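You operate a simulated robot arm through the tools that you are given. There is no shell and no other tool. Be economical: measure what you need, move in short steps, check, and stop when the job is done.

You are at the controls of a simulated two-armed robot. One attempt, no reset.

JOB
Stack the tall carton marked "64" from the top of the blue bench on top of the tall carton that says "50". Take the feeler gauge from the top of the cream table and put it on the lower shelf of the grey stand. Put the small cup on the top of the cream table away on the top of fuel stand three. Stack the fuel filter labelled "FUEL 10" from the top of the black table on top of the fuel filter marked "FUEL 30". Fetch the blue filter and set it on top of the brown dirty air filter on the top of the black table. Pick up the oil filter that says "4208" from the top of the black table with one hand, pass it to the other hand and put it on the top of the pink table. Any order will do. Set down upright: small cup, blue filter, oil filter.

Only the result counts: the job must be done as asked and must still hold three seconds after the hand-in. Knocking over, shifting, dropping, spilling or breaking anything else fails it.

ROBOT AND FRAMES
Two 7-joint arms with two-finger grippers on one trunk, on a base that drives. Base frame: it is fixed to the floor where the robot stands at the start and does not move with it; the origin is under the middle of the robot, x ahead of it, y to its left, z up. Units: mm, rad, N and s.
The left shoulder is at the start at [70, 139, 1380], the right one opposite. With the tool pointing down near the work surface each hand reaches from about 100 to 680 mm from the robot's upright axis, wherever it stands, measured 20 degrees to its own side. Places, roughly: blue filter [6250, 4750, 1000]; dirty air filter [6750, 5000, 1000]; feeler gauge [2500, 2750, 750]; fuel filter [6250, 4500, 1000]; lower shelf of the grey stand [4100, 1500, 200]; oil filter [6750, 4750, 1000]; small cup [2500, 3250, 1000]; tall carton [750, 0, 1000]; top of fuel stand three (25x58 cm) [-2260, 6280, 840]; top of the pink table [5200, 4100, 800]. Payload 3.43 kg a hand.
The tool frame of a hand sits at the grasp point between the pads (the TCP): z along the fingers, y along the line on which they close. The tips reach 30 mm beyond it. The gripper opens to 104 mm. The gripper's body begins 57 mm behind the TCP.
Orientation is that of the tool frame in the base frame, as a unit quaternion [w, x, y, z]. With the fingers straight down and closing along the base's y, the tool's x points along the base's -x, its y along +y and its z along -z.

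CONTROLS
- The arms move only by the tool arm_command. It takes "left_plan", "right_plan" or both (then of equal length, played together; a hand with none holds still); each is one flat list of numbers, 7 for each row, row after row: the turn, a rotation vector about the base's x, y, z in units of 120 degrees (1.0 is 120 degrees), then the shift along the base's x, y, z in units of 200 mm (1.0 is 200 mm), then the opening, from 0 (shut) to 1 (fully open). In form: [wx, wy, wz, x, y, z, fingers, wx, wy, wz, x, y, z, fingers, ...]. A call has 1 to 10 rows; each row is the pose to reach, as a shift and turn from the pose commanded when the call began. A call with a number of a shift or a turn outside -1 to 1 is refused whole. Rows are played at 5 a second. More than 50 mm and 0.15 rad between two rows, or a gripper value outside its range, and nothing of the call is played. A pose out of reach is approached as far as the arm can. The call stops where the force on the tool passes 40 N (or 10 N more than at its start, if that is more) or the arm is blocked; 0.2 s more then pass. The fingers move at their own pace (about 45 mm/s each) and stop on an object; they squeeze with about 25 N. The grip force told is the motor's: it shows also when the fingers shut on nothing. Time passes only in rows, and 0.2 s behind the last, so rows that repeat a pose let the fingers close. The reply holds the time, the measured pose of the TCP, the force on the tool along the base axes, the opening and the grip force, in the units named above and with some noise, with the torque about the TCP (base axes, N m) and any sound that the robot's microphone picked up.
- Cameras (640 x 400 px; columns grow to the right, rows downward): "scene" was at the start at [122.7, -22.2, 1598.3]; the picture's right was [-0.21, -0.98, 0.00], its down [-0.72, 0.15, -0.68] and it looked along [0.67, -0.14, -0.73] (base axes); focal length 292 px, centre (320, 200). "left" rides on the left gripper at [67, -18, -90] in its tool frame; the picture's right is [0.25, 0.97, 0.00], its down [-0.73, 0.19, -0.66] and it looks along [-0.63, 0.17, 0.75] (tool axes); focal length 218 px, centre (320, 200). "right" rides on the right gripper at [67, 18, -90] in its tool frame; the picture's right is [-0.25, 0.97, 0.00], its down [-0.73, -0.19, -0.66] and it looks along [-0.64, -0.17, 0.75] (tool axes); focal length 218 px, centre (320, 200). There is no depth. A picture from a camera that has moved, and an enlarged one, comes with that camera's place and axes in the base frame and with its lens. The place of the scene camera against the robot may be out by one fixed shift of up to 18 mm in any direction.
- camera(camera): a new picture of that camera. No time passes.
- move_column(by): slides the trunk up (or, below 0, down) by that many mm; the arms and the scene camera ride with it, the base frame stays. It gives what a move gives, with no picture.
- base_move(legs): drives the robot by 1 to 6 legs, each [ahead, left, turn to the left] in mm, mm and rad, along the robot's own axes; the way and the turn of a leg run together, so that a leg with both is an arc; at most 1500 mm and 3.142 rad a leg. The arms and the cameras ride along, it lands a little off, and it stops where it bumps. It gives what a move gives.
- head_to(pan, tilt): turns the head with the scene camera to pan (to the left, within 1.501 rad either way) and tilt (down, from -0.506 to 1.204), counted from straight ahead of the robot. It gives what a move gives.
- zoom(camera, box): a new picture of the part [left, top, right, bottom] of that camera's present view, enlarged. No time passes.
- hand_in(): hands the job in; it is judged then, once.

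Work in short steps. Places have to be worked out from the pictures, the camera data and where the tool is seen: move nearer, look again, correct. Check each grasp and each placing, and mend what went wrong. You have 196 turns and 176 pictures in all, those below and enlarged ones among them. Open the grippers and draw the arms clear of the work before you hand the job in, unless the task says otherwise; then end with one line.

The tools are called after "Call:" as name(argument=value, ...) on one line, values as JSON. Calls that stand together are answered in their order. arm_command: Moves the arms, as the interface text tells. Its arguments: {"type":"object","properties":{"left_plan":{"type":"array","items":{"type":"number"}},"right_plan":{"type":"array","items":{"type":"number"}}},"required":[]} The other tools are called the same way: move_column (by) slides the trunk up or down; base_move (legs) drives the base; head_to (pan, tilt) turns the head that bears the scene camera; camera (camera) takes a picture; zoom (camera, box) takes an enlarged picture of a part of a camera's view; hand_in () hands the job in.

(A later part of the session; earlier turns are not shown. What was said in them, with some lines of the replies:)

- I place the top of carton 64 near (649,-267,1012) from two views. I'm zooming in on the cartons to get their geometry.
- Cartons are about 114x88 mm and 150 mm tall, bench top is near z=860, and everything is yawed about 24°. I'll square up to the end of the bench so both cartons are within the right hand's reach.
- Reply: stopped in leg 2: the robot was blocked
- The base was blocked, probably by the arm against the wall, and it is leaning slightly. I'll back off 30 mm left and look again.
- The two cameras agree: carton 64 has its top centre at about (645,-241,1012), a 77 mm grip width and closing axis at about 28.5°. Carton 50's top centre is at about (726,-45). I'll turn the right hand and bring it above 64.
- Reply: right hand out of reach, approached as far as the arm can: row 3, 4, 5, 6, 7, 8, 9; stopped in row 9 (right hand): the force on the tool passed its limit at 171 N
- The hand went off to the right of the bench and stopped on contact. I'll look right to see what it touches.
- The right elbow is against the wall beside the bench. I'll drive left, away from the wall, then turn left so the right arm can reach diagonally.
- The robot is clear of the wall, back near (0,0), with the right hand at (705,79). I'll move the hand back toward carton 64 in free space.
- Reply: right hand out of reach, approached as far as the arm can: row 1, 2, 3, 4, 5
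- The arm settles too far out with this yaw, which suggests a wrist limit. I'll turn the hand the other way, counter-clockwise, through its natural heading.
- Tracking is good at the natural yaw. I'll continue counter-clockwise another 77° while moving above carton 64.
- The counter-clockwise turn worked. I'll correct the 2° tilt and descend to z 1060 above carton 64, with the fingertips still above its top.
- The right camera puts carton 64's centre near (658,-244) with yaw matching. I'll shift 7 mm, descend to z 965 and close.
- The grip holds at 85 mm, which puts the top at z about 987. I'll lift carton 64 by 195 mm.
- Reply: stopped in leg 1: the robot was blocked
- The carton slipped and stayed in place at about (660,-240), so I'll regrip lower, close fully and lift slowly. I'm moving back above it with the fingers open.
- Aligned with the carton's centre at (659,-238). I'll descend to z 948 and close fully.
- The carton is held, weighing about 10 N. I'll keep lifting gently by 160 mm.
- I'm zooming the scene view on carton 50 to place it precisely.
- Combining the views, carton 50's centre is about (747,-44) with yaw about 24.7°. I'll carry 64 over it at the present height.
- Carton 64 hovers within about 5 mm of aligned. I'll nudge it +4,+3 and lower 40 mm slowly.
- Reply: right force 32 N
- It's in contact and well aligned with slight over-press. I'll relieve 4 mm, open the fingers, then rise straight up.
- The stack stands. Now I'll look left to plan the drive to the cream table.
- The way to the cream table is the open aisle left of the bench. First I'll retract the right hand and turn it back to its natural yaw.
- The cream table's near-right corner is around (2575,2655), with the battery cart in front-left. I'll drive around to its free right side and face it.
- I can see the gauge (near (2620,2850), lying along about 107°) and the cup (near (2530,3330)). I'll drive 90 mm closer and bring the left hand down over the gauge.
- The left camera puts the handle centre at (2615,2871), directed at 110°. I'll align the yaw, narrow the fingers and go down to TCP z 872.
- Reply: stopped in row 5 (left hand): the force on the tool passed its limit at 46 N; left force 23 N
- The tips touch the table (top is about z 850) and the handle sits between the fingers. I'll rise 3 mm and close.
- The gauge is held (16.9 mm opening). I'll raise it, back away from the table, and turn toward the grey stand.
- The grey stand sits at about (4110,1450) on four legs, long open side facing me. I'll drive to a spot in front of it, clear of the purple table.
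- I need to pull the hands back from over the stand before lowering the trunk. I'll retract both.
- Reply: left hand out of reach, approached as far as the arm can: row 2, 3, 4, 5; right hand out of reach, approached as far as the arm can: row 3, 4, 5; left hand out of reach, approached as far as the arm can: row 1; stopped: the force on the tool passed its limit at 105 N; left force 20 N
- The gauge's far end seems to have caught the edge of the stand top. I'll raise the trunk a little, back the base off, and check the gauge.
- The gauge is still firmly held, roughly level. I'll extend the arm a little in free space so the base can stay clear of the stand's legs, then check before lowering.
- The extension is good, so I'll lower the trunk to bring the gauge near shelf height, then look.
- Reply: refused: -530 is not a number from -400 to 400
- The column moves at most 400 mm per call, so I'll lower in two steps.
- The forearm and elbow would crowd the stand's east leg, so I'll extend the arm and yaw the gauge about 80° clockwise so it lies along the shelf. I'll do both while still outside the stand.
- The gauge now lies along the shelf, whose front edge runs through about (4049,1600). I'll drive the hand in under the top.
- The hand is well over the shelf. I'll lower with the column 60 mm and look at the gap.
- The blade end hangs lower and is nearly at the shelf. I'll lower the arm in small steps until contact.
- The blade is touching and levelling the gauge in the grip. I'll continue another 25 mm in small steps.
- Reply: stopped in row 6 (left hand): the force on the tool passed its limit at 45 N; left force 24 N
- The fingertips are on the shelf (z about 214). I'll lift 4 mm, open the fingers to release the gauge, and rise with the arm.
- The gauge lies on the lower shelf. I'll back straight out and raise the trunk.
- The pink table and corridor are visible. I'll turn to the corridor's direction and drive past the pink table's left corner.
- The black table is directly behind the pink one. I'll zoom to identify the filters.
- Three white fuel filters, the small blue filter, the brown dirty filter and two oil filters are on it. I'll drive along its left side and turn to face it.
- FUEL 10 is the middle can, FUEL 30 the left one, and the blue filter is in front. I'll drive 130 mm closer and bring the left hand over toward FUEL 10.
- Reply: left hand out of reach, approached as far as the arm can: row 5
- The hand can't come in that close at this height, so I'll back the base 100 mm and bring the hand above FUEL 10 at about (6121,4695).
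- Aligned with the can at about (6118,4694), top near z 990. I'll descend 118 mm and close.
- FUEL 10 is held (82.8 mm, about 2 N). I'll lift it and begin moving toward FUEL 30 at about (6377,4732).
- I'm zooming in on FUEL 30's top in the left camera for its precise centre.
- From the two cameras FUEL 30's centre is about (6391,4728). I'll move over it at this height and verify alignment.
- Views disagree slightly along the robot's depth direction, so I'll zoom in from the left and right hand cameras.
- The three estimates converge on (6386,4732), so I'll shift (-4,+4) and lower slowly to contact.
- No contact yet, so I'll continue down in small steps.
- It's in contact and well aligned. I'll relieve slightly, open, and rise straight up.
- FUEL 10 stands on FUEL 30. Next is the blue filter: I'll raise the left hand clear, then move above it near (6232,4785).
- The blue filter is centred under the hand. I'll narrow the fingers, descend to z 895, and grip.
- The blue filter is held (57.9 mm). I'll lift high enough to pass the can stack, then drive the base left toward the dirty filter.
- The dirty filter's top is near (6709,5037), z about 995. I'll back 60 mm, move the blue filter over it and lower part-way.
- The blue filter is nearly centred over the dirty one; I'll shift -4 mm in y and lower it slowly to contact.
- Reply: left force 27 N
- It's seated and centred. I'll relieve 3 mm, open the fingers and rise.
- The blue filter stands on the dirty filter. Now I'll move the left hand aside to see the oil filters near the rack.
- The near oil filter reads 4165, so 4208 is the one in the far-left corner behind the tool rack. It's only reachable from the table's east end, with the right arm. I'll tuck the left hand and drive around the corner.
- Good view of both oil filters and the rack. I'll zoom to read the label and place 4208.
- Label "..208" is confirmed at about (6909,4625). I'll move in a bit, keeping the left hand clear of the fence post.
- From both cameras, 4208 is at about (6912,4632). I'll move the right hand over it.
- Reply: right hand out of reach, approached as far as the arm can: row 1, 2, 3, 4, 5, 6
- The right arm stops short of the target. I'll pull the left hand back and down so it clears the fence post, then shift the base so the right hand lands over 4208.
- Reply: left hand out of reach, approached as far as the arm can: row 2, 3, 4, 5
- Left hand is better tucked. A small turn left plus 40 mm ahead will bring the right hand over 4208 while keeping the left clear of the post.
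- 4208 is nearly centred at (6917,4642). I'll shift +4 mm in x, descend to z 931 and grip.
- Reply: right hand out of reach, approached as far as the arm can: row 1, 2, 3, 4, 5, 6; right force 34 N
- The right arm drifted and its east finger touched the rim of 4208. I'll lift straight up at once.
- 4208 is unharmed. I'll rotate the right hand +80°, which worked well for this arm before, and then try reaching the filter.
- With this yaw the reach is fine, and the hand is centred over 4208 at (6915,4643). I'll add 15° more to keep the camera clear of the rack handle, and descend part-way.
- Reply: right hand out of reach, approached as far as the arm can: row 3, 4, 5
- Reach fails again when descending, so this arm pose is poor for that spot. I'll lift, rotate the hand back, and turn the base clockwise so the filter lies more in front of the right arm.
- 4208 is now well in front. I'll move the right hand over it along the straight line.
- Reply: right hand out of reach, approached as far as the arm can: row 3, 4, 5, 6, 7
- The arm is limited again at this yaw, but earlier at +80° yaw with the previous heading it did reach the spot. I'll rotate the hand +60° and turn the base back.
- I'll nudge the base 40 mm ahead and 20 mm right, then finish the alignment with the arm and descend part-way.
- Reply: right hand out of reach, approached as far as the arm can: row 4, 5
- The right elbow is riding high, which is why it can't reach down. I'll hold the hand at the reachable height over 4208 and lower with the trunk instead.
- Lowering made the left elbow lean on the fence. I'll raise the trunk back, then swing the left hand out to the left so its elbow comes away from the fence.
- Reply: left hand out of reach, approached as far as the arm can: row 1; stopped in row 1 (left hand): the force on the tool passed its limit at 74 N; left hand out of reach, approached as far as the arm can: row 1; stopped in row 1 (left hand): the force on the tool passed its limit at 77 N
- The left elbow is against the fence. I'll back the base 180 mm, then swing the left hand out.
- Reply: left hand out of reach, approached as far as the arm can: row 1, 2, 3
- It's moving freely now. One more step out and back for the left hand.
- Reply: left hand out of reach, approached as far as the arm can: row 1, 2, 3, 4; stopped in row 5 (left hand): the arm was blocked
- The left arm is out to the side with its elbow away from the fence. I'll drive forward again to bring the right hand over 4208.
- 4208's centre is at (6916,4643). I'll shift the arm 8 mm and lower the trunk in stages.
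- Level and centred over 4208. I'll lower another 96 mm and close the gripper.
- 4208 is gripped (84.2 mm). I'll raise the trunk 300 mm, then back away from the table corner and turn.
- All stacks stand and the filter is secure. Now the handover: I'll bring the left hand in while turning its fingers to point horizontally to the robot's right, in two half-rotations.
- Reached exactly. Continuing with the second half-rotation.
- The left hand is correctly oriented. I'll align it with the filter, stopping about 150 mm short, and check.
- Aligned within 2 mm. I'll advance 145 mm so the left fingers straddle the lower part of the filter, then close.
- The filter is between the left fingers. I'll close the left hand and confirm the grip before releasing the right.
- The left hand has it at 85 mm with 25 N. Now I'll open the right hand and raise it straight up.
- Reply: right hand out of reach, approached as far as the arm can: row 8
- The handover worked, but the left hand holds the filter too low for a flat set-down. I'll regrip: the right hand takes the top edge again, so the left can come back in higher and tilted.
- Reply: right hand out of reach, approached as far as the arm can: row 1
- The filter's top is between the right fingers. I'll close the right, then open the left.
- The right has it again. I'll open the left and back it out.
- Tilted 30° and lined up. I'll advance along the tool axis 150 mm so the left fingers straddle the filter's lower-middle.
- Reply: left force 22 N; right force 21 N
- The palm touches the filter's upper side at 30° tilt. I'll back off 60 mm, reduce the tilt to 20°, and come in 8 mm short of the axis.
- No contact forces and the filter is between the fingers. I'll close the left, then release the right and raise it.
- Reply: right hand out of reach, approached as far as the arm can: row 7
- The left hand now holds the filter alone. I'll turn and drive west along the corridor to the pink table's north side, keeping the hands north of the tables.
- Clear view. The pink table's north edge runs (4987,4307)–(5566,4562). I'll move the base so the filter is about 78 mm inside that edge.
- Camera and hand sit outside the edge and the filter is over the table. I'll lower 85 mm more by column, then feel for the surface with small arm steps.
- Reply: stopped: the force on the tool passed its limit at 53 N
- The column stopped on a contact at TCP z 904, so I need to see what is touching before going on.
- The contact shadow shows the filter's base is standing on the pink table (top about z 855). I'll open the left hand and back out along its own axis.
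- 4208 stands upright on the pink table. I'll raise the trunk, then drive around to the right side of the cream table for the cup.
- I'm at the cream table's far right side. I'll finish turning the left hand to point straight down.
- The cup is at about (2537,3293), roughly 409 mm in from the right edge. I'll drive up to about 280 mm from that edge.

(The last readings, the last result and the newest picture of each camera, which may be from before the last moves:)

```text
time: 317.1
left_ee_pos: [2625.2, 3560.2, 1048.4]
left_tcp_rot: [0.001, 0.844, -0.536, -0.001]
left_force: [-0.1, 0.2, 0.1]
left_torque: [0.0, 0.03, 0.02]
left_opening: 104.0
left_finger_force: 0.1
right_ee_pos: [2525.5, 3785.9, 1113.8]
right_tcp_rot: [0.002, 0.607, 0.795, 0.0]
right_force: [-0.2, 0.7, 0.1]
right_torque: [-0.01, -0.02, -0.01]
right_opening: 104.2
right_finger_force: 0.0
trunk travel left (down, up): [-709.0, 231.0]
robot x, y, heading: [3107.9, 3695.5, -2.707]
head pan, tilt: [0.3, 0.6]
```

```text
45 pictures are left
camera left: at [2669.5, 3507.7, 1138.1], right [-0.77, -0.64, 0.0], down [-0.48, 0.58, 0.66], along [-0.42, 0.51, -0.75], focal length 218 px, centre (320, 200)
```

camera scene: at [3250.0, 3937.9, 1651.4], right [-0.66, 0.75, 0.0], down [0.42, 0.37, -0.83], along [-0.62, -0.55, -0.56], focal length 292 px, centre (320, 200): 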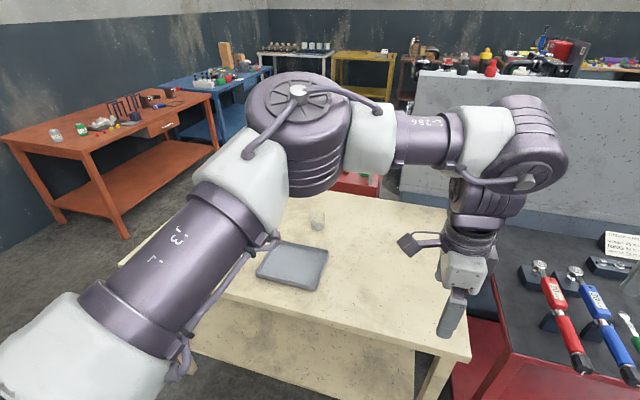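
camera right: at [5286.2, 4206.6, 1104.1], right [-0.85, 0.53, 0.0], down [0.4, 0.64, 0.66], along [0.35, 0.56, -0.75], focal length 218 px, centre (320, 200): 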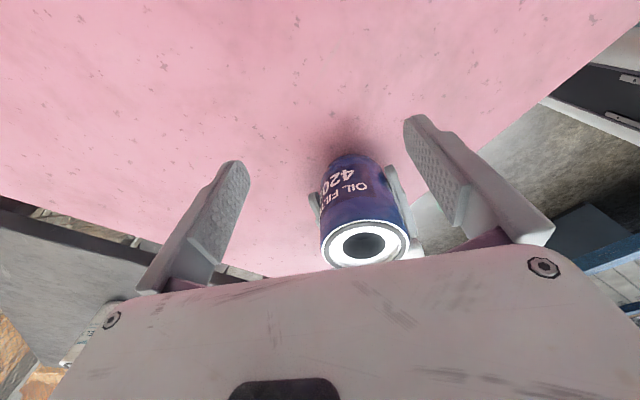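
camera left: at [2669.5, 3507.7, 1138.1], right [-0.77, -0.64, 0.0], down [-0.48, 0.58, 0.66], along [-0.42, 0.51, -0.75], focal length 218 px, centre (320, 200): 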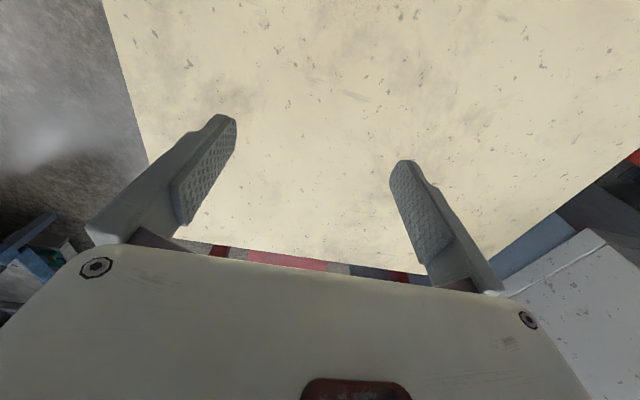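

The hand's camera faces away from the cup, so I'll turn the left hand +86° to natural yaw while moving toward the cup.

Call:
arm_command(left_plan=[0, 0, 0.0714, 0, -0.09, 0, 1, 0, 0, 0.1428, -0.01, -0.19, 0, 1, 0, 0, 0.2142, -0.01, -0.28, 0, 1, 0, 0, 0.2856, -0.02, -0.38, 0, 1, 0, 0, 0.357, -0.02, -0.48, 0, 1, 0, 0, 0.4284, -0.03, -0.58, 0, 1, 0, 0, 0.4998, -0.03, -0.68, 0, 1, 0, 0, 0.5712, -0.04, -0.78, 0, 1, 0, 0, 0.6426, -0.05, -0.88, 0, 1, 0, 0, 0.714, -0.055, -0.98, 0, 1])

Call:
camera(camera="left")

```text
time: 319.3
left_ee_pos: [2613.4, 3363.5, 1048.2]
left_tcp_rot: [0.002, 0.983, 0.182, 0.001]
left_force: [-0.4, -0.9, -0.5]
left_torque: [0.0, -0.02, -0.02]
left_opening: 103.8
left_finger_force: 0.0
right_ee_pos: [2525.4, 3785.0, 1114.6]
right_tcp_rot: [0.001, 0.607, 0.795, 0.0]
right_force: [0.0, -0.3, 0.7]
right_torque: [0.03, 0.01, 0.01]
right_opening: 103.9
right_finger_force: 0.1
trunk travel left (down, up): [-709.0, 231.0]
robot x, y, heading: [3108.8, 3693.7, -2.71]
head pan, tilt: [0.3, 0.6]
```

```text
44 pictures are left
camera left: at [2670.5, 3405.6, 1137.9], right [0.58, -0.81, 0.0], down [-0.61, -0.44, 0.66], along [-0.53, -0.38, -0.75], focal length 218 px, centre (320, 200)
```

left: 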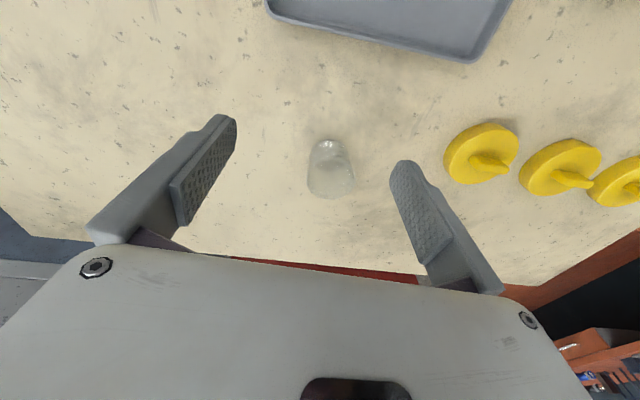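

The cup stands at about (2557,3308), height about 80 mm and rim about 56 mm. I'll move above it and lower part-way.

Call:
arm_command(left_plan=[0, 0, 0, -0.1, -0.1, 0, 1, 0, 0, 0, -0.2, -0.2, 0, 1, 0, 0, 0, -0.28, -0.278, -0.1, 1, 0, 0, 0, -0.28, -0.278, -0.22, 1, 0, 0, 0, -0.28, -0.278, -0.22, 1])

Call:
camera(camera="left")

```text
time: 320.5
left_ee_pos: [2557.7, 3310.1, 1003.9]
left_tcp_rot: [0.003, 0.984, 0.179, 0.0]
left_force: [0.1, -0.7, 0.6]
left_torque: [-0.01, -0.01, 0.0]
left_opening: 103.9
left_finger_force: 0.1
right_ee_pos: [2526.1, 3787.1, 1113.7]
right_tcp_rot: [0.002, 0.607, 0.795, -0.001]
right_force: [0.9, 0.1, -0.7]
right_torque: [0.01, 0.02, -0.01]
right_opening: 104.2
right_finger_force: 0.0
trunk travel left (down, up): [-709.0, 231.0]
robot x, y, heading: [3109.9, 3695.2, -2.709]
head pan, tilt: [0.3, 0.6]
```

```text
43 pictures are left
camera left: at [2614.3, 3350.6, 1093.7], right [0.58, -0.82, 0.0], down [-0.61, -0.43, 0.66], along [-0.54, -0.38, -0.75], focal length 218 px, centre (320, 200)
```

left: 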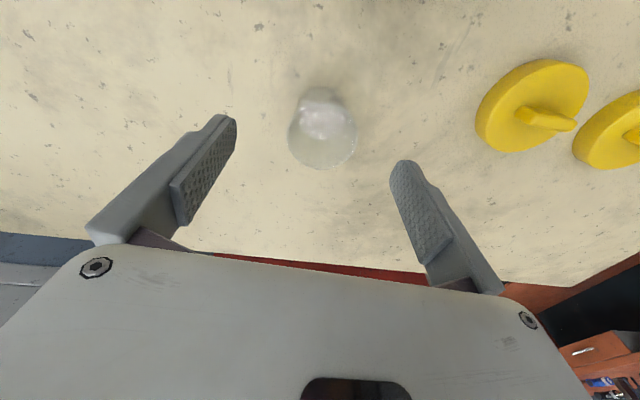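

Nearly centred. I'll shift (-3,-4) and descend to z 896, then close on the cup.

Call:
arm_command(left_plan=[0, 0, 0, -0.016, -0.022, -0.1, 0.9, 0, 0, 0, -0.016, -0.022, -0.25, 0.9, 0, 0, 0, -0.016, -0.022, -0.4, 0.9, 0, 0, 0, -0.016, -0.022, -0.54, 0.9, 0, 0, 0, -0.016, -0.022, -0.54, 0.9, 0, 0, 0, -0.016, -0.022, -0.54, 0.3, 0, 0, 0, -0.016, -0.022, -0.54, 0.3, 0, 0, 0, -0.016, -0.022, -0.54, 0.3, 0, 0, 0, -0.016, -0.022, -0.54, 0.3])

Call:
camera(camera="left")

```text
time: 322.5
left_ee_pos: [2555.2, 3305.4, 897.0]
left_tcp_rot: [0.001, 0.984, 0.179, -0.002]
left_force: [-0.2, 0.0, 0.6]
left_torque: [0.0, 0.04, -0.02]
left_opening: 60.2
left_finger_force: 24.6
right_ee_pos: [2525.2, 3785.7, 1113.3]
right_tcp_rot: [0.001, 0.607, 0.795, -0.001]
right_force: [-0.3, -0.1, 0.7]
right_torque: [-0.03, 0.0, -0.03]
right_opening: 103.9
right_finger_force: 0.1
trunk travel left (down, up): [-709.0, 231.0]
robot x, y, heading: [3108.7, 3695.2, -2.705]
head pan, tilt: [0.3, 0.6]
```

```text
42 pictures are left
camera left: at [2611.1, 3346.0, 987.3], right [0.58, -0.82, 0.0], down [-0.61, -0.43, 0.66], along [-0.54, -0.38, -0.75], focal length 218 px, centre (320, 200)
```

left: 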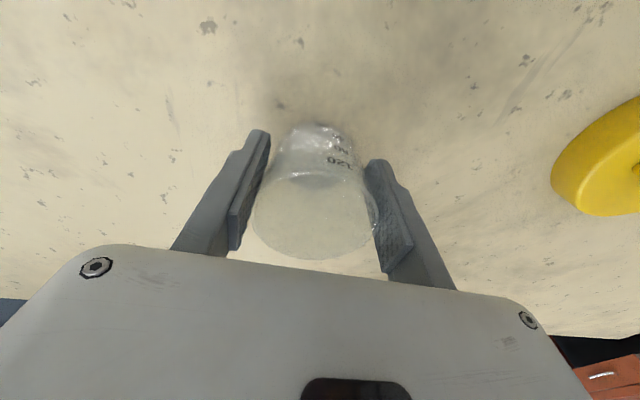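

The cup is gripped (60.2 mm). I'll lift slowly and verify.

Call:
arm_command(left_plan=[0, 0, 0, 0, 0, 0.01, 0.2, 0, 0, 0, 0, 0, 0.03, 0.2, 0, 0, 0, 0, 0, 0.06, 0.2, 0, 0, 0, 0, 0, 0.1, 0.2, 0, 0, 0, 0, 0, 0.16, 0.2, 0, 0, 0, 0, 0, 0.24, 0.2, 0, 0, 0, 0, 0, 0.34, 0.2, 0, 0, 0, 0, 0, 0.44, 0.2, 0, 0, 0, 0, 0, 0.54, 0.2, 0, 0, 0, 0, 0, 0.6, 0.2])

Call:
camera(camera="left")

```text
time: 324.7
left_ee_pos: [2554.0, 3304.3, 1018.2]
left_tcp_rot: [0.003, 0.984, 0.179, -0.001]
left_force: [0.2, -0.2, -0.9]
left_torque: [-0.03, -0.01, -0.02]
left_opening: 60.2
left_finger_force: 25.4
right_ee_pos: [2526.2, 3786.2, 1113.9]
right_tcp_rot: [0.002, 0.606, 0.795, 0.0]
right_force: [-0.1, -0.6, 0.1]
right_torque: [0.01, 0.0, 0.01]
right_opening: 104.1
right_finger_force: 0.3
trunk travel left (down, up): [-709.0, 231.0]
robot x, y, heading: [3108.9, 3698.9, -2.709]
head pan, tilt: [0.3, 0.6]
```

```text
41 pictures are left
camera left: at [2610.9, 3345.3, 1106.5], right [0.58, -0.82, 0.0], down [-0.61, -0.43, 0.66], along [-0.54, -0.38, -0.75], focal length 218 px, centre (320, 200)
```

left: 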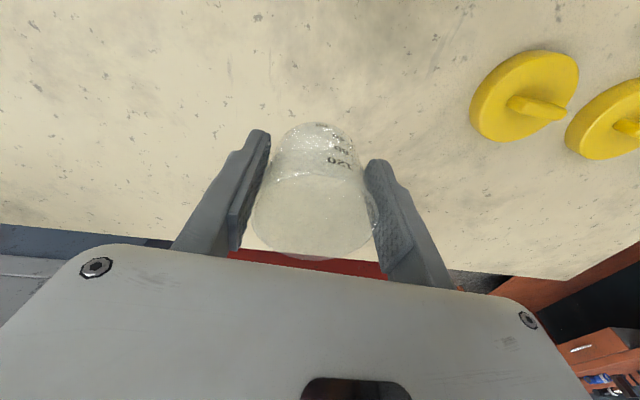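

The cup is held. I'll raise the trunk, pull the hand in a bit, and drive back around the cream table to the open floor near the start.

Call:
move_column(by=200)

Call:
arm_command(left_plan=[0, 0, 0, 0.1, 0.05, 0, 0.2, 0, 0, 0, 0.22, 0.1, 0, 0.2, 0, 0, 0, 0.34, 0.16, 0, 0.2, 0, 0, 0, 0.46, 0.21, 0, 0.2, 0, 0, 0, 0.545, 0.25, 0, 0.2])

Call:
base_move(legs=[[-400, 0, 0], [547, 1253, 0], [998, 255, 0], [1327, -227, 0], [1187, -768, 0]])

Call:
head_to(pan=-0.9, tilt=0.25)

Call:
camera(camera="scene")

```text
time: 326.9
left_ee_pos: [2555.6, 3302.9, 1216.5]
left_tcp_rot: [0.001, 0.984, 0.18, 0.0]
left_force: [-0.6, -0.5, 0.1]
left_torque: [-0.05, 0.01, -0.01]
left_opening: 60.1
left_finger_force: 25.3
right_ee_pos: [2524.1, 3785.4, 1313.9]
right_tcp_rot: [0.002, 0.607, 0.795, -0.001]
right_force: [-0.3, 0.0, -0.9]
right_torque: [-0.03, 0.02, 0.01]
right_opening: 104.1
right_finger_force: 0.1
trunk travel left (down, up): [-909.0, 31.0]
robot x, y, heading: [3108.0, 3695.1, -2.705]
head pan, tilt: [0.3, 0.6]
```

```text
time: 328.1
left_ee_pos: [2666.0, 3351.5, 1215.6]
left_tcp_rot: [0.003, 0.984, 0.181, -0.002]
left_force: [-0.6, -0.2, -1.0]
left_torque: [0.03, 0.01, 0.01]
left_opening: 60.2
left_finger_force: 24.9
right_ee_pos: [2526.2, 3785.1, 1314.5]
right_tcp_rot: [0.001, 0.607, 0.795, 0.0]
right_force: [0.0, 0.1, 0.1]
right_torque: [0.0, 0.0, 0.01]
right_opening: 103.9
right_finger_force: 0.0
trunk travel left (down, up): [-909.0, 31.0]
robot x, y, heading: [3109.4, 3695.0, -2.708]
head pan, tilt: [0.3, 0.6]
```

```text
time: 355.0
left_ee_pos: [-486.4, 1454.8, 1214.8]
left_tcp_rot: [0.001, 0.988, 0.155, -0.001]
left_force: [0.6, 0.5, 0.6]
left_torque: [-0.03, 0.02, 0.03]
left_opening: 59.6
left_finger_force: 25.0
right_ee_pos: [-604.1, 1894.4, 1313.5]
right_tcp_rot: [0.002, 0.626, 0.779, -0.002]
right_force: [-0.2, -1.1, 0.2]
right_torque: [0.02, 0.02, 0.0]
right_opening: 103.8
right_finger_force: 0.1
trunk travel left (down, up): [-909.0, 31.0]
robot x, y, heading: [-25.6, 1775.6, -2.756]
head pan, tilt: [0.3, 0.6]
```

```text
time: 356.4
left_ee_pos: [-487.4, 1455.8, 1215.1]
left_tcp_rot: [0.002, 0.988, 0.155, -0.001]
left_force: [-0.2, -0.2, -0.4]
left_torque: [0.0, 0.02, 0.01]
left_opening: 59.6
left_finger_force: 24.9
right_ee_pos: [-603.5, 1893.5, 1314.2]
right_tcp_rot: [0.002, 0.627, 0.779, -0.001]
right_force: [-0.4, 0.3, 0.3]
right_torque: [0.0, -0.02, -0.03]
right_opening: 104.0
right_finger_force: 0.1
trunk travel left (down, up): [-909.0, 31.0]
robot x, y, heading: [-24.9, 1773.9, -2.753]
head pan, tilt: [-0.901, 0.25]
```

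```text
40 pictures are left
camera scene: at [-158.7, 1796.9, 1683.5], right [0.49, 0.87, 0.0], down [0.22, -0.12, -0.97], along [-0.84, 0.48, -0.25], focal length 292 px, centre (320, 200)
```

scene: 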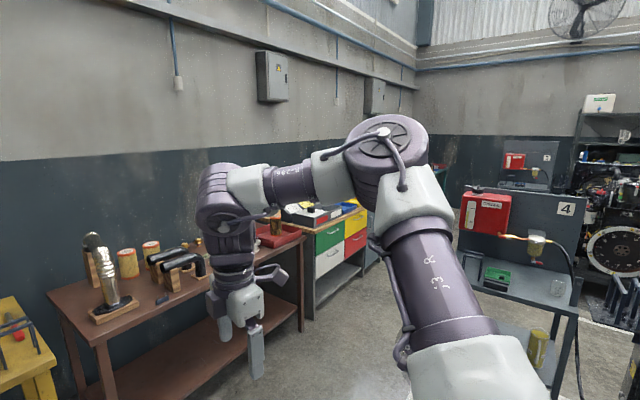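

I can see stand "4" and another stand behind it where stand three should be. I'll turn right and drive through the gap between the wall benches and stand 4.

Call:
base_move(legs=[[0, 0, -1.73], [624, 637, 0], [624, 637, 0], [700, -60, 0]])

Call:
head_to(pan=0.0, tilt=0.35)

Call:
camera(camera="scene")

```text
time: 373.1
left_ee_pos: [-1856.0, 3923.4, 1214.3]
left_tcp_rot: [0.001, 0.75, -0.661, -0.002]
left_force: [0.1, 0.1, -1.4]
left_torque: [0.03, 0.0, -0.01]
left_opening: 59.6
left_finger_force: 25.6
right_ee_pos: [-1402.7, 3955.9, 1315.7]
right_tcp_rot: [0.0, 1.0, 0.015, -0.001]
right_force: [0.1, -0.9, 0.2]
right_torque: [0.03, 0.01, 0.03]
right_opening: 104.2
right_finger_force: 0.0
trunk travel left (down, up): [-909.0, 31.0]
robot x, y, heading: [-1628.1, 3410.5, 1.767]
head pan, tilt: [-0.901, 0.25]
```

```text
time: 374.2
left_ee_pos: [-1854.5, 3925.3, 1214.2]
left_tcp_rot: [0.001, 0.749, -0.662, -0.002]
left_force: [-0.1, 1.8, -0.2]
left_torque: [0.03, 0.01, 0.01]
left_opening: 59.5
left_finger_force: 25.0
right_ee_pos: [-1402.0, 3958.6, 1313.8]
right_tcp_rot: [0.001, 1.0, 0.015, -0.002]
right_force: [-0.3, -0.2, 0.6]
right_torque: [0.01, 0.02, 0.0]
right_opening: 103.9
right_finger_force: 0.1
trunk travel left (down, up): [-909.0, 31.0]
robot x, y, heading: [-1630.2, 3414.1, 1.77]
head pan, tilt: [0.0, 0.351]
```

```text
39 pictures are left
camera scene: at [-1661.0, 3545.8, 1674.2], right [0.98, 0.2, 0.0], down [0.07, -0.34, -0.94], along [-0.18, 0.92, -0.34], focal length 292 px, centre (320, 200)
```

scene: 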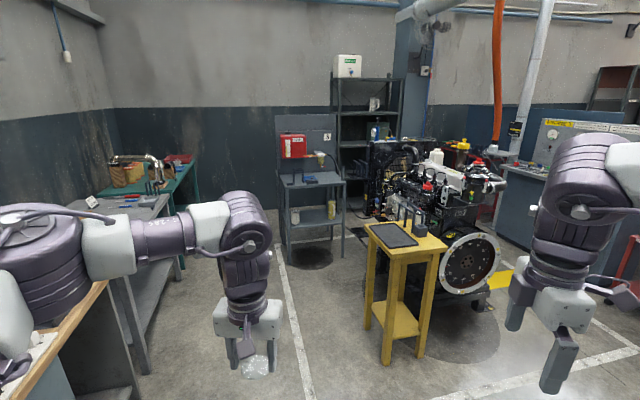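

Fuel stand three is straight ahead with clear floor before it. I'll zoom on its top.

Call:
zoom(camera="scene", box=[265, 110, 365, 270])

```text
2.50 times, centred on (315, 190) of scene
camera zoom: at [-1661.0, 3545.8, 1674.2], right [0.98, 0.2, 0.0], down [0.07, -0.34, -0.94], along [-0.18, 0.92, -0.34], focal length 731 px, centre (332, 225)
```

zoom: 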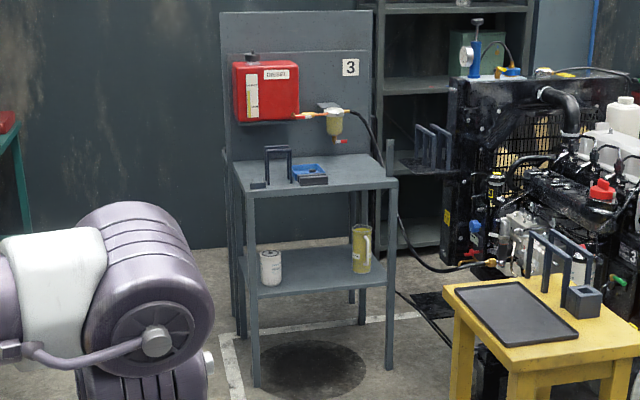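

Stand three's front edge runs (-2492,6063)–(-1962,6307), with free space at its right front. I'll drive up, staying clear of the yellow table.

Call:
base_move(legs=[[780, 108, 0], [780, 108, 0], [0, 0, 0.232], [600, -460, 0]])

Call:
head_to(pan=0.0, tilt=0.6)

Call:
camera(camera="scene")

```text
time: 386.9
left_ee_pos: [-2287.6, 6116.7, 1217.1]
left_tcp_rot: [0.001, 0.816, -0.577, -0.002]
left_force: [-0.3, -0.2, 0.0]
left_torque: [0.01, -0.03, -0.02]
left_opening: 59.4
left_finger_force: 25.0
right_ee_pos: [-1852.6, 6246.4, 1314.6]
right_tcp_rot: [0.0, 0.992, 0.123, -0.001]
right_force: [0.0, -0.4, -0.3]
right_torque: [0.01, -0.01, 0.02]
right_opening: 104.0
right_finger_force: 0.0
trunk travel left (down, up): [-909.0, 31.0]
robot x, y, heading: [-1952.4, 5664.0, 1.987]
head pan, tilt: [0.0, 0.351]
```

```text
time: 387.7
left_ee_pos: [-2286.0, 6118.6, 1215.0]
left_tcp_rot: [0.001, 0.817, -0.577, -0.002]
left_force: [-0.1, 0.1, -0.3]
left_torque: [-0.03, 0.0, 0.04]
left_opening: 59.4
left_finger_force: 25.0
right_ee_pos: [-1851.2, 6247.3, 1315.7]
right_tcp_rot: [0.001, 0.993, 0.122, -0.002]
right_force: [0.1, 0.3, -0.3]
right_torque: [0.03, 0.02, -0.01]
right_opening: 103.9
right_finger_force: 0.0
trunk travel left (down, up): [-909.0, 31.0]
robot x, y, heading: [-1951.5, 5665.1, 1.981]
head pan, tilt: [0.0, 0.6]
```

```text
37 pictures are left
camera scene: at [-2015.3, 5786.5, 1651.4], right [0.92, 0.4, 0.0], down [0.23, -0.52, -0.83], along [-0.33, 0.76, -0.56], focal length 292 px, centre (320, 200)
```

scene: 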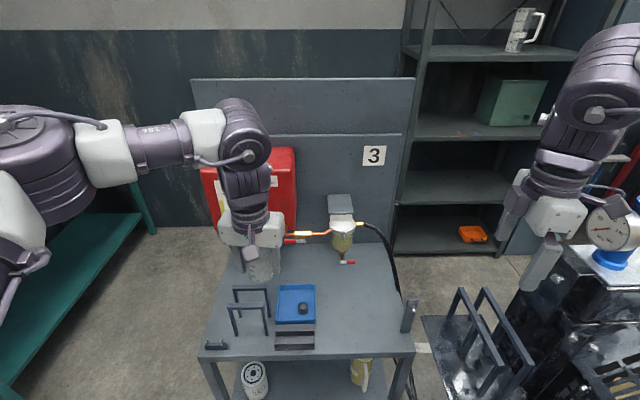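

The right part of stand three's top is free; I'll place the cup at about (-2106,6347). First a small base adjustment, then move the cup over.

Call:
base_move(legs=[[120, -60, 0]])

Call:
camera(camera="scene")

```text
time: 389.0
left_ee_pos: [-2282.6, 6246.2, 1216.7]
left_tcp_rot: [0.001, 0.817, -0.576, -0.003]
left_force: [0.9, 0.4, 0.5]
left_torque: [0.03, -0.01, -0.02]
left_opening: 59.3
left_finger_force: 24.8
right_ee_pos: [-1846.3, 6376.1, 1316.5]
right_tcp_rot: [-0.001, 0.992, 0.123, -0.001]
right_force: [0.0, -0.4, 0.2]
right_torque: [0.05, -0.01, -0.02]
right_opening: 103.8
right_finger_force: 0.0
trunk travel left (down, up): [-909.0, 31.0]
robot x, y, heading: [-1950.0, 5795.5, 1.987]
head pan, tilt: [0.0, 0.6]
```

```text
36 pictures are left
camera scene: at [-2009.4, 5914.3, 1651.8], right [0.91, 0.4, 0.0], down [0.23, -0.51, -0.83], along [-0.33, 0.76, -0.56], focal length 292 px, centre (320, 200)
```

scene: 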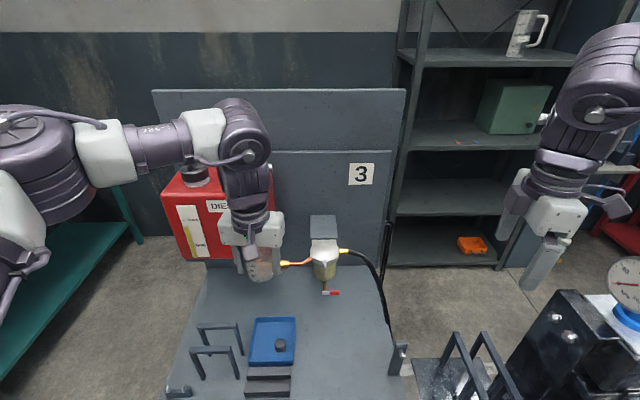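

The spot is clear. I'll move the cup sideways over it at the present height.

Call:
arm_command(left_plan=[0, 0, 0, 0.08, 0.045, 0, 0.2, 0, 0, 0, 0.2, 0.115, 0, 0.2, 0, 0, 0, 0.34, 0.195, 0, 0.2, 0, 0, 0, 0.48, 0.275, 0, 0.2, 0, 0, 0, 0.62, 0.355, 0, 0.2, 0, 0, 0, 0.74, 0.425, 0, 0.2, 0, 0, 0, 0.83, 0.475, 0, 0.2, 0, 0, 0, 0.88, 0.505, 0, 0.2])

Call:
camera(camera="left")

```text
time: 390.8
left_ee_pos: [-2105.3, 6350.8, 1214.8]
left_tcp_rot: [0.002, 0.818, -0.576, -0.003]
left_force: [0.7, 0.1, -0.8]
left_torque: [-0.04, 0.01, -0.03]
left_opening: 59.6
left_finger_force: 24.7
right_ee_pos: [-1846.0, 6379.6, 1313.8]
right_tcp_rot: [0.001, 0.992, 0.124, -0.002]
right_force: [-0.6, -0.2, 0.7]
right_torque: [0.0, 0.02, 0.0]
right_opening: 103.7
right_finger_force: 0.0
trunk travel left (down, up): [-909.0, 31.0]
robot x, y, heading: [-1948.8, 5795.6, 1.985]
head pan, tilt: [0.0, 0.6]
```

```text
35 pictures are left
camera left: at [-2066.1, 6293.7, 1305.2], right [-0.83, -0.56, 0.0], down [-0.42, 0.62, 0.66], along [-0.37, 0.54, -0.75], focal length 218 px, centre (320, 200)
```

left: 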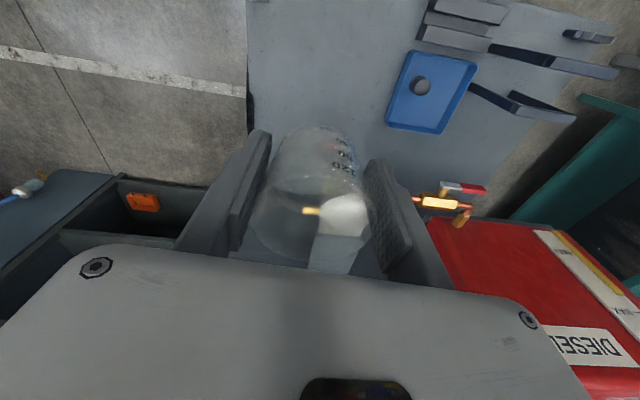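

The cup is over the free spot; I'll come 35 mm closer to the front to keep the forearm clear of the red tank, then descend in stages.

Call:
arm_command(left_plan=[0, 0, 0, 0.035, -0.08, 0, 0.2, 0, 0, 0, 0.07, -0.16, -0.08, 0.2, 0, 0, 0, 0.07, -0.16, -0.2, 0.2, 0, 0, 0, 0.07, -0.16, -0.34, 0.2, 0, 0, 0, 0.07, -0.16, -0.48, 0.2, 0, 0, 0, 0.07, -0.16, -0.62, 0.2, 0, 0, 0, 0.07, -0.16, -0.76, 0.2, 0, 0, 0, 0.07, -0.16, -0.88, 0.2, 0, 0, 0, 0.07, -0.16, -0.96, 0.2])

Call:
camera(camera="scene")

Call:
camera(camera="left")

```text
time: 392.8
left_ee_pos: [-2091.7, 6319.5, 1023.2]
left_tcp_rot: [0.001, 0.818, -0.576, -0.001]
left_force: [0.2, -0.7, -0.4]
left_torque: [0.0, -0.01, 0.0]
left_opening: 59.4
left_finger_force: 25.3
right_ee_pos: [-1847.0, 6381.1, 1315.0]
right_tcp_rot: [0.001, 0.992, 0.123, -0.001]
right_force: [0.8, 0.6, 0.8]
right_torque: [-0.03, -0.01, 0.03]
right_opening: 103.9
right_finger_force: 0.0
trunk travel left (down, up): [-909.0, 31.0]
robot x, y, heading: [-1948.1, 5794.6, 1.988]
head pan, tilt: [0.0, 0.6]
```

```text
34 pictures are left
camera scene: at [-2008.9, 5919.5, 1651.4], right [0.91, 0.4, 0.0], down [0.23, -0.52, -0.82], along [-0.33, 0.75, -0.57], focal length 292 px, centre (320, 200)
```

scene: 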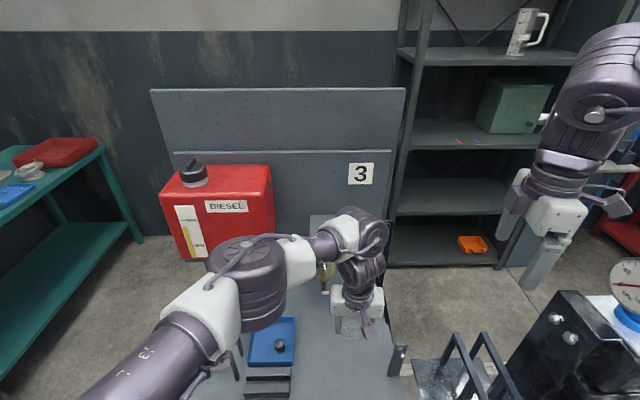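

```text
33 pictures are left
camera left: at [-2052.8, 6262.2, 1113.0], right [-0.83, -0.56, 0.0], down [-0.42, 0.62, 0.66], along [-0.37, 0.54, -0.75], focal length 218 px, centre (320, 200)
```

left: 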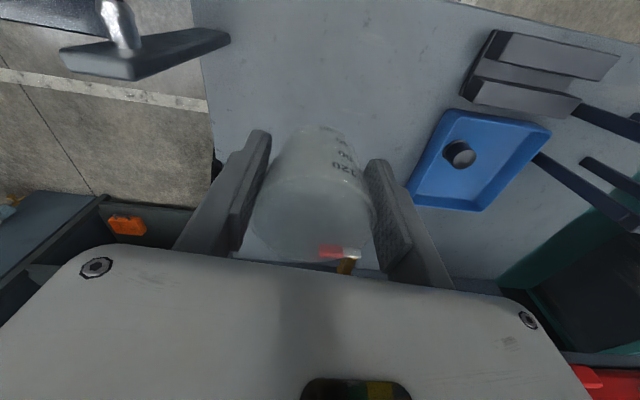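

All clear around the hand. I'll descend 118 mm, then feel for the surface with small steps.

Call:
arm_command(left_plan=[0, 0, 0, 0, 0, -0.12, 0.2, 0, 0, 0, 0, 0, -0.26, 0.2, 0, 0, 0, 0, 0, -0.4, 0.2, 0, 0, 0, 0, 0, -0.52, 0.2, 0, 0, 0, 0, 0, -0.59, 0.2, 0, 0, 0, 0, 0, -0.61, 0.2, 0, 0, 0, 0, 0, -0.63, 0.2, 0, 0, 0, 0, 0, -0.64, 0.2])

Call:
camera(camera="left")

```text
time: 394.6
left_ee_pos: [-2090.6, 6318.9, 897.7]
left_tcp_rot: [0.0, 0.817, -0.576, -0.003]
left_force: [1.3, -1.4, 9.4]
left_torque: [0.1, -0.19, 0.0]
left_opening: 59.5
left_finger_force: 25.0
right_ee_pos: [-1846.8, 6379.0, 1314.6]
right_tcp_rot: [0.0, 0.992, 0.124, -0.002]
right_force: [0.5, -0.2, 0.9]
right_torque: [0.0, 0.0, 0.01]
right_opening: 104.1
right_finger_force: 0.0
trunk travel left (down, up): [-909.0, 31.0]
robot x, y, heading: [-1946.5, 5796.4, 1.989]
head pan, tilt: [0.0, 0.6]
```

```text
32 pictures are left
camera left: at [-2052.6, 6261.7, 986.6], right [-0.83, -0.56, 0.0], down [-0.42, 0.62, 0.66], along [-0.37, 0.55, -0.75], focal length 218 px, centre (320, 200)
```

left: 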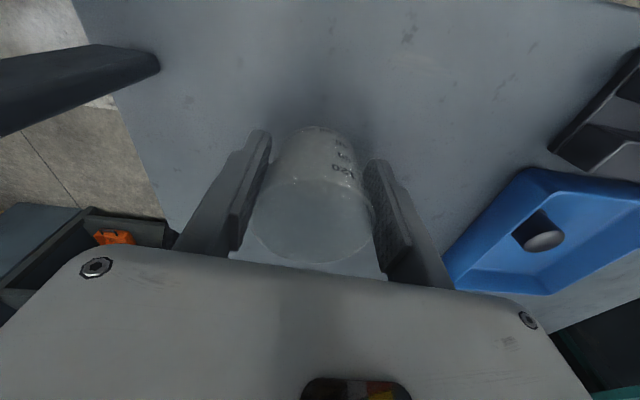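

The cup stands on the surface. I'll open to 78 mm and rise straight up.

Call:
arm_command(left_plan=[0, 0, 0, 0, 0, 0.005, 0.2, 0, 0, 0, 0, 0, 0.005, 0.62, 0, 0, 0, 0, 0, 0.005, 0.7, 0, 0, 0, 0, 0, 0.005, 0.75, 0, 0, 0, 0, 0, 0.08, 0.75, 0, 0, 0, 0, 0, 0.22, 0.75, 0, 0, 0, 0, 0, 0.4, 0.75, 0, 0, 0, 0, 0, 0.6, 0.75, 0, 0, 0, 0, 0, 0.8, 0.75, 0, 0, 0, 0, 0, 0.98, 0.75])

Call:
camera(camera="left")

```text
time: 396.8
left_ee_pos: [-2092.5, 6318.1, 1090.5]
left_tcp_rot: [0.002, 0.818, -0.576, -0.002]
left_force: [0.0, 0.2, -0.1]
left_torque: [-0.02, 0.0, -0.01]
left_opening: 78.0
left_finger_force: 0.0
right_ee_pos: [-1847.7, 6379.2, 1314.5]
right_tcp_rot: [0.0, 0.992, 0.124, -0.002]
right_force: [-0.1, -0.6, -0.5]
right_torque: [0.0, -0.01, -0.01]
right_opening: 103.9
right_finger_force: 0.1
trunk travel left (down, up): [-909.0, 31.0]
robot x, y, heading: [-1948.4, 5795.6, 1.99]
head pan, tilt: [0.0, 0.6]
```

```text
31 pictures are left
camera left: at [-2053.1, 6261.5, 1180.0], right [-0.83, -0.56, 0.01], down [-0.42, 0.62, 0.66], along [-0.37, 0.54, -0.75], focal length 218 px, centre (320, 200)
```

left: 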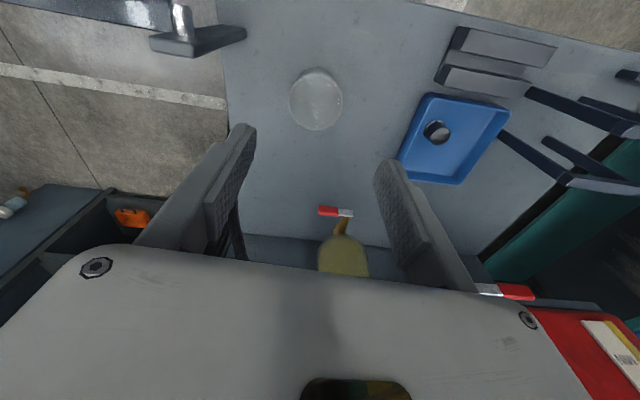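

The cup stands on stand three. I'll back the robot clear with grippers open and take a last look.

Call:
base_move(legs=[[-350, 60, 0]])

Call:
arm_command(left_plan=[0, 0, 0, 0, 0, 0.1, 1, 0, 0, 0, 0, 0, 0.2, 1])

Call:
camera(camera="scene")

```text
time: 398.8
left_ee_pos: [-2031.7, 6043.6, 1090.9]
left_tcp_rot: [0.001, 0.822, -0.569, -0.003]
left_force: [0.4, -0.6, 0.4]
left_torque: [0.03, 0.06, 0.02]
left_opening: 77.9
left_finger_force: 0.1
right_ee_pos: [-1787.3, 6109.3, 1315.6]
right_tcp_rot: [0.001, 0.991, 0.132, -0.004]
right_force: [1.5, -0.2, 0.3]
right_torque: [0.05, 0.05, -0.01]
right_opening: 104.0
right_finger_force: 0.0
trunk travel left (down, up): [-909.0, 31.0]
robot x, y, heading: [-1882.3, 5530.8, 2.005]
head pan, tilt: [0.0, 0.6]
stopped in leg 1: the robot was blocked; the commanded pose is now the measured one
```

```text
time: 399.4
left_ee_pos: [-2037.0, 6046.4, 1129.4]
left_tcp_rot: [0.003, 0.822, -0.569, -0.001]
left_force: [-0.1, 0.3, 0.8]
left_torque: [0.01, 0.05, 0.02]
left_opening: 103.9
left_finger_force: 0.1
right_ee_pos: [-1792.1, 6112.2, 1313.5]
right_tcp_rot: [0.001, 0.991, 0.132, -0.002]
right_force: [1.3, -0.5, 1.4]
right_torque: [0.03, 0.02, 0.01]
right_opening: 104.0
right_finger_force: 0.2
trunk travel left (down, up): [-909.0, 31.0]
robot x, y, heading: [-1886.3, 5526.8, 2.008]
head pan, tilt: [0.0, 0.6]
```

```text
30 pictures are left
camera scene: at [-1945.7, 5649.0, 1651.2], right [0.91, 0.42, 0.0], down [0.24, -0.51, -0.82], along [-0.35, 0.75, -0.57], focal length 292 px, centre (320, 200)
```

scene: 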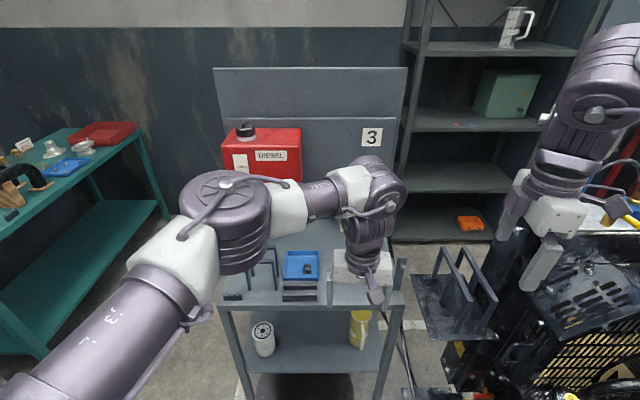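

The base bumped something, probably the yellow table at right-rear. I'll move away from it to the left and inspect.

Call:
base_move(legs=[[0, 250, 0]])

Call:
head_to(pan=-1.5, tilt=0.6)

Call:
camera(camera="scene")

```text
time: 401.2
left_ee_pos: [-2258.6, 5941.7, 1128.2]
left_tcp_rot: [0.003, 0.823, -0.568, -0.002]
left_force: [0.1, -0.1, 0.0]
left_torque: [-0.04, 0.02, -0.01]
left_opening: 104.0
left_finger_force: 0.1
right_ee_pos: [-2015.9, 6009.4, 1313.6]
right_tcp_rot: [0.002, 0.991, 0.135, -0.004]
right_force: [0.8, 0.2, -0.2]
right_torque: [-0.02, 0.02, 0.03]
right_opening: 103.8
right_finger_force: 0.0
trunk travel left (down, up): [-909.0, 31.0]
robot x, y, heading: [-2108.4, 5421.6, 2.009]
head pan, tilt: [0.0, 0.6]
```

```text
time: 402.8
left_ee_pos: [-2262.1, 5939.9, 1128.5]
left_tcp_rot: [0.002, 0.823, -0.568, -0.002]
left_force: [-0.4, 0.2, 0.0]
left_torque: [-0.01, -0.02, -0.03]
left_opening: 104.1
left_finger_force: 0.1
right_ee_pos: [-2018.8, 6007.4, 1314.6]
right_tcp_rot: [0.001, 0.991, 0.133, -0.002]
right_force: [0.0, -0.1, 0.3]
right_torque: [-0.01, 0.0, 0.02]
right_opening: 104.0
right_finger_force: 0.0
trunk travel left (down, up): [-909.0, 31.0]
robot x, y, heading: [-2106.6, 5418.9, 2.009]
head pan, tilt: [-1.499, 0.6]
```

```text
29 pictures are left
camera scene: at [-2057.8, 5505.5, 1651.4], right [0.49, -0.87, 0.0], down [-0.49, -0.28, -0.83], along [0.72, 0.4, -0.56], focal length 292 px, centre (320, 200)
```

scene: 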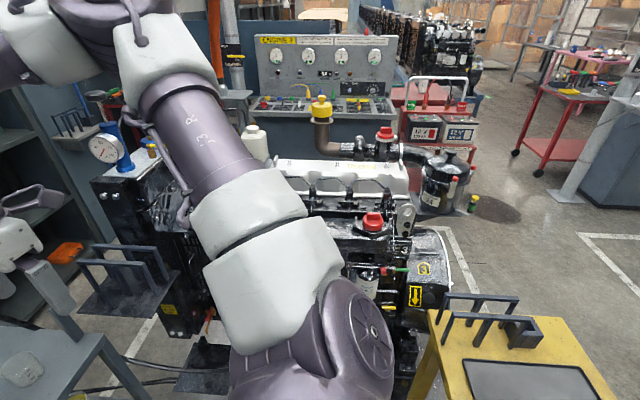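

The yellow table and its contents stand normally, the cup stands upright on stand three, and all grippers are open and clear. I'm handing in.

Call:
hand_in()

```text
The job is handed in.
```

All six placements are done and I handed the job in, but two things could count against it. The robot's base bumped what I think was the yellow table near fuel stand three. Earlier, the feeler gauge and the fingers pressed hard on the edge of the grey stand's top. Nothing looked knocked over either time, but I could not confirm that neither the table nor the stand shifted.
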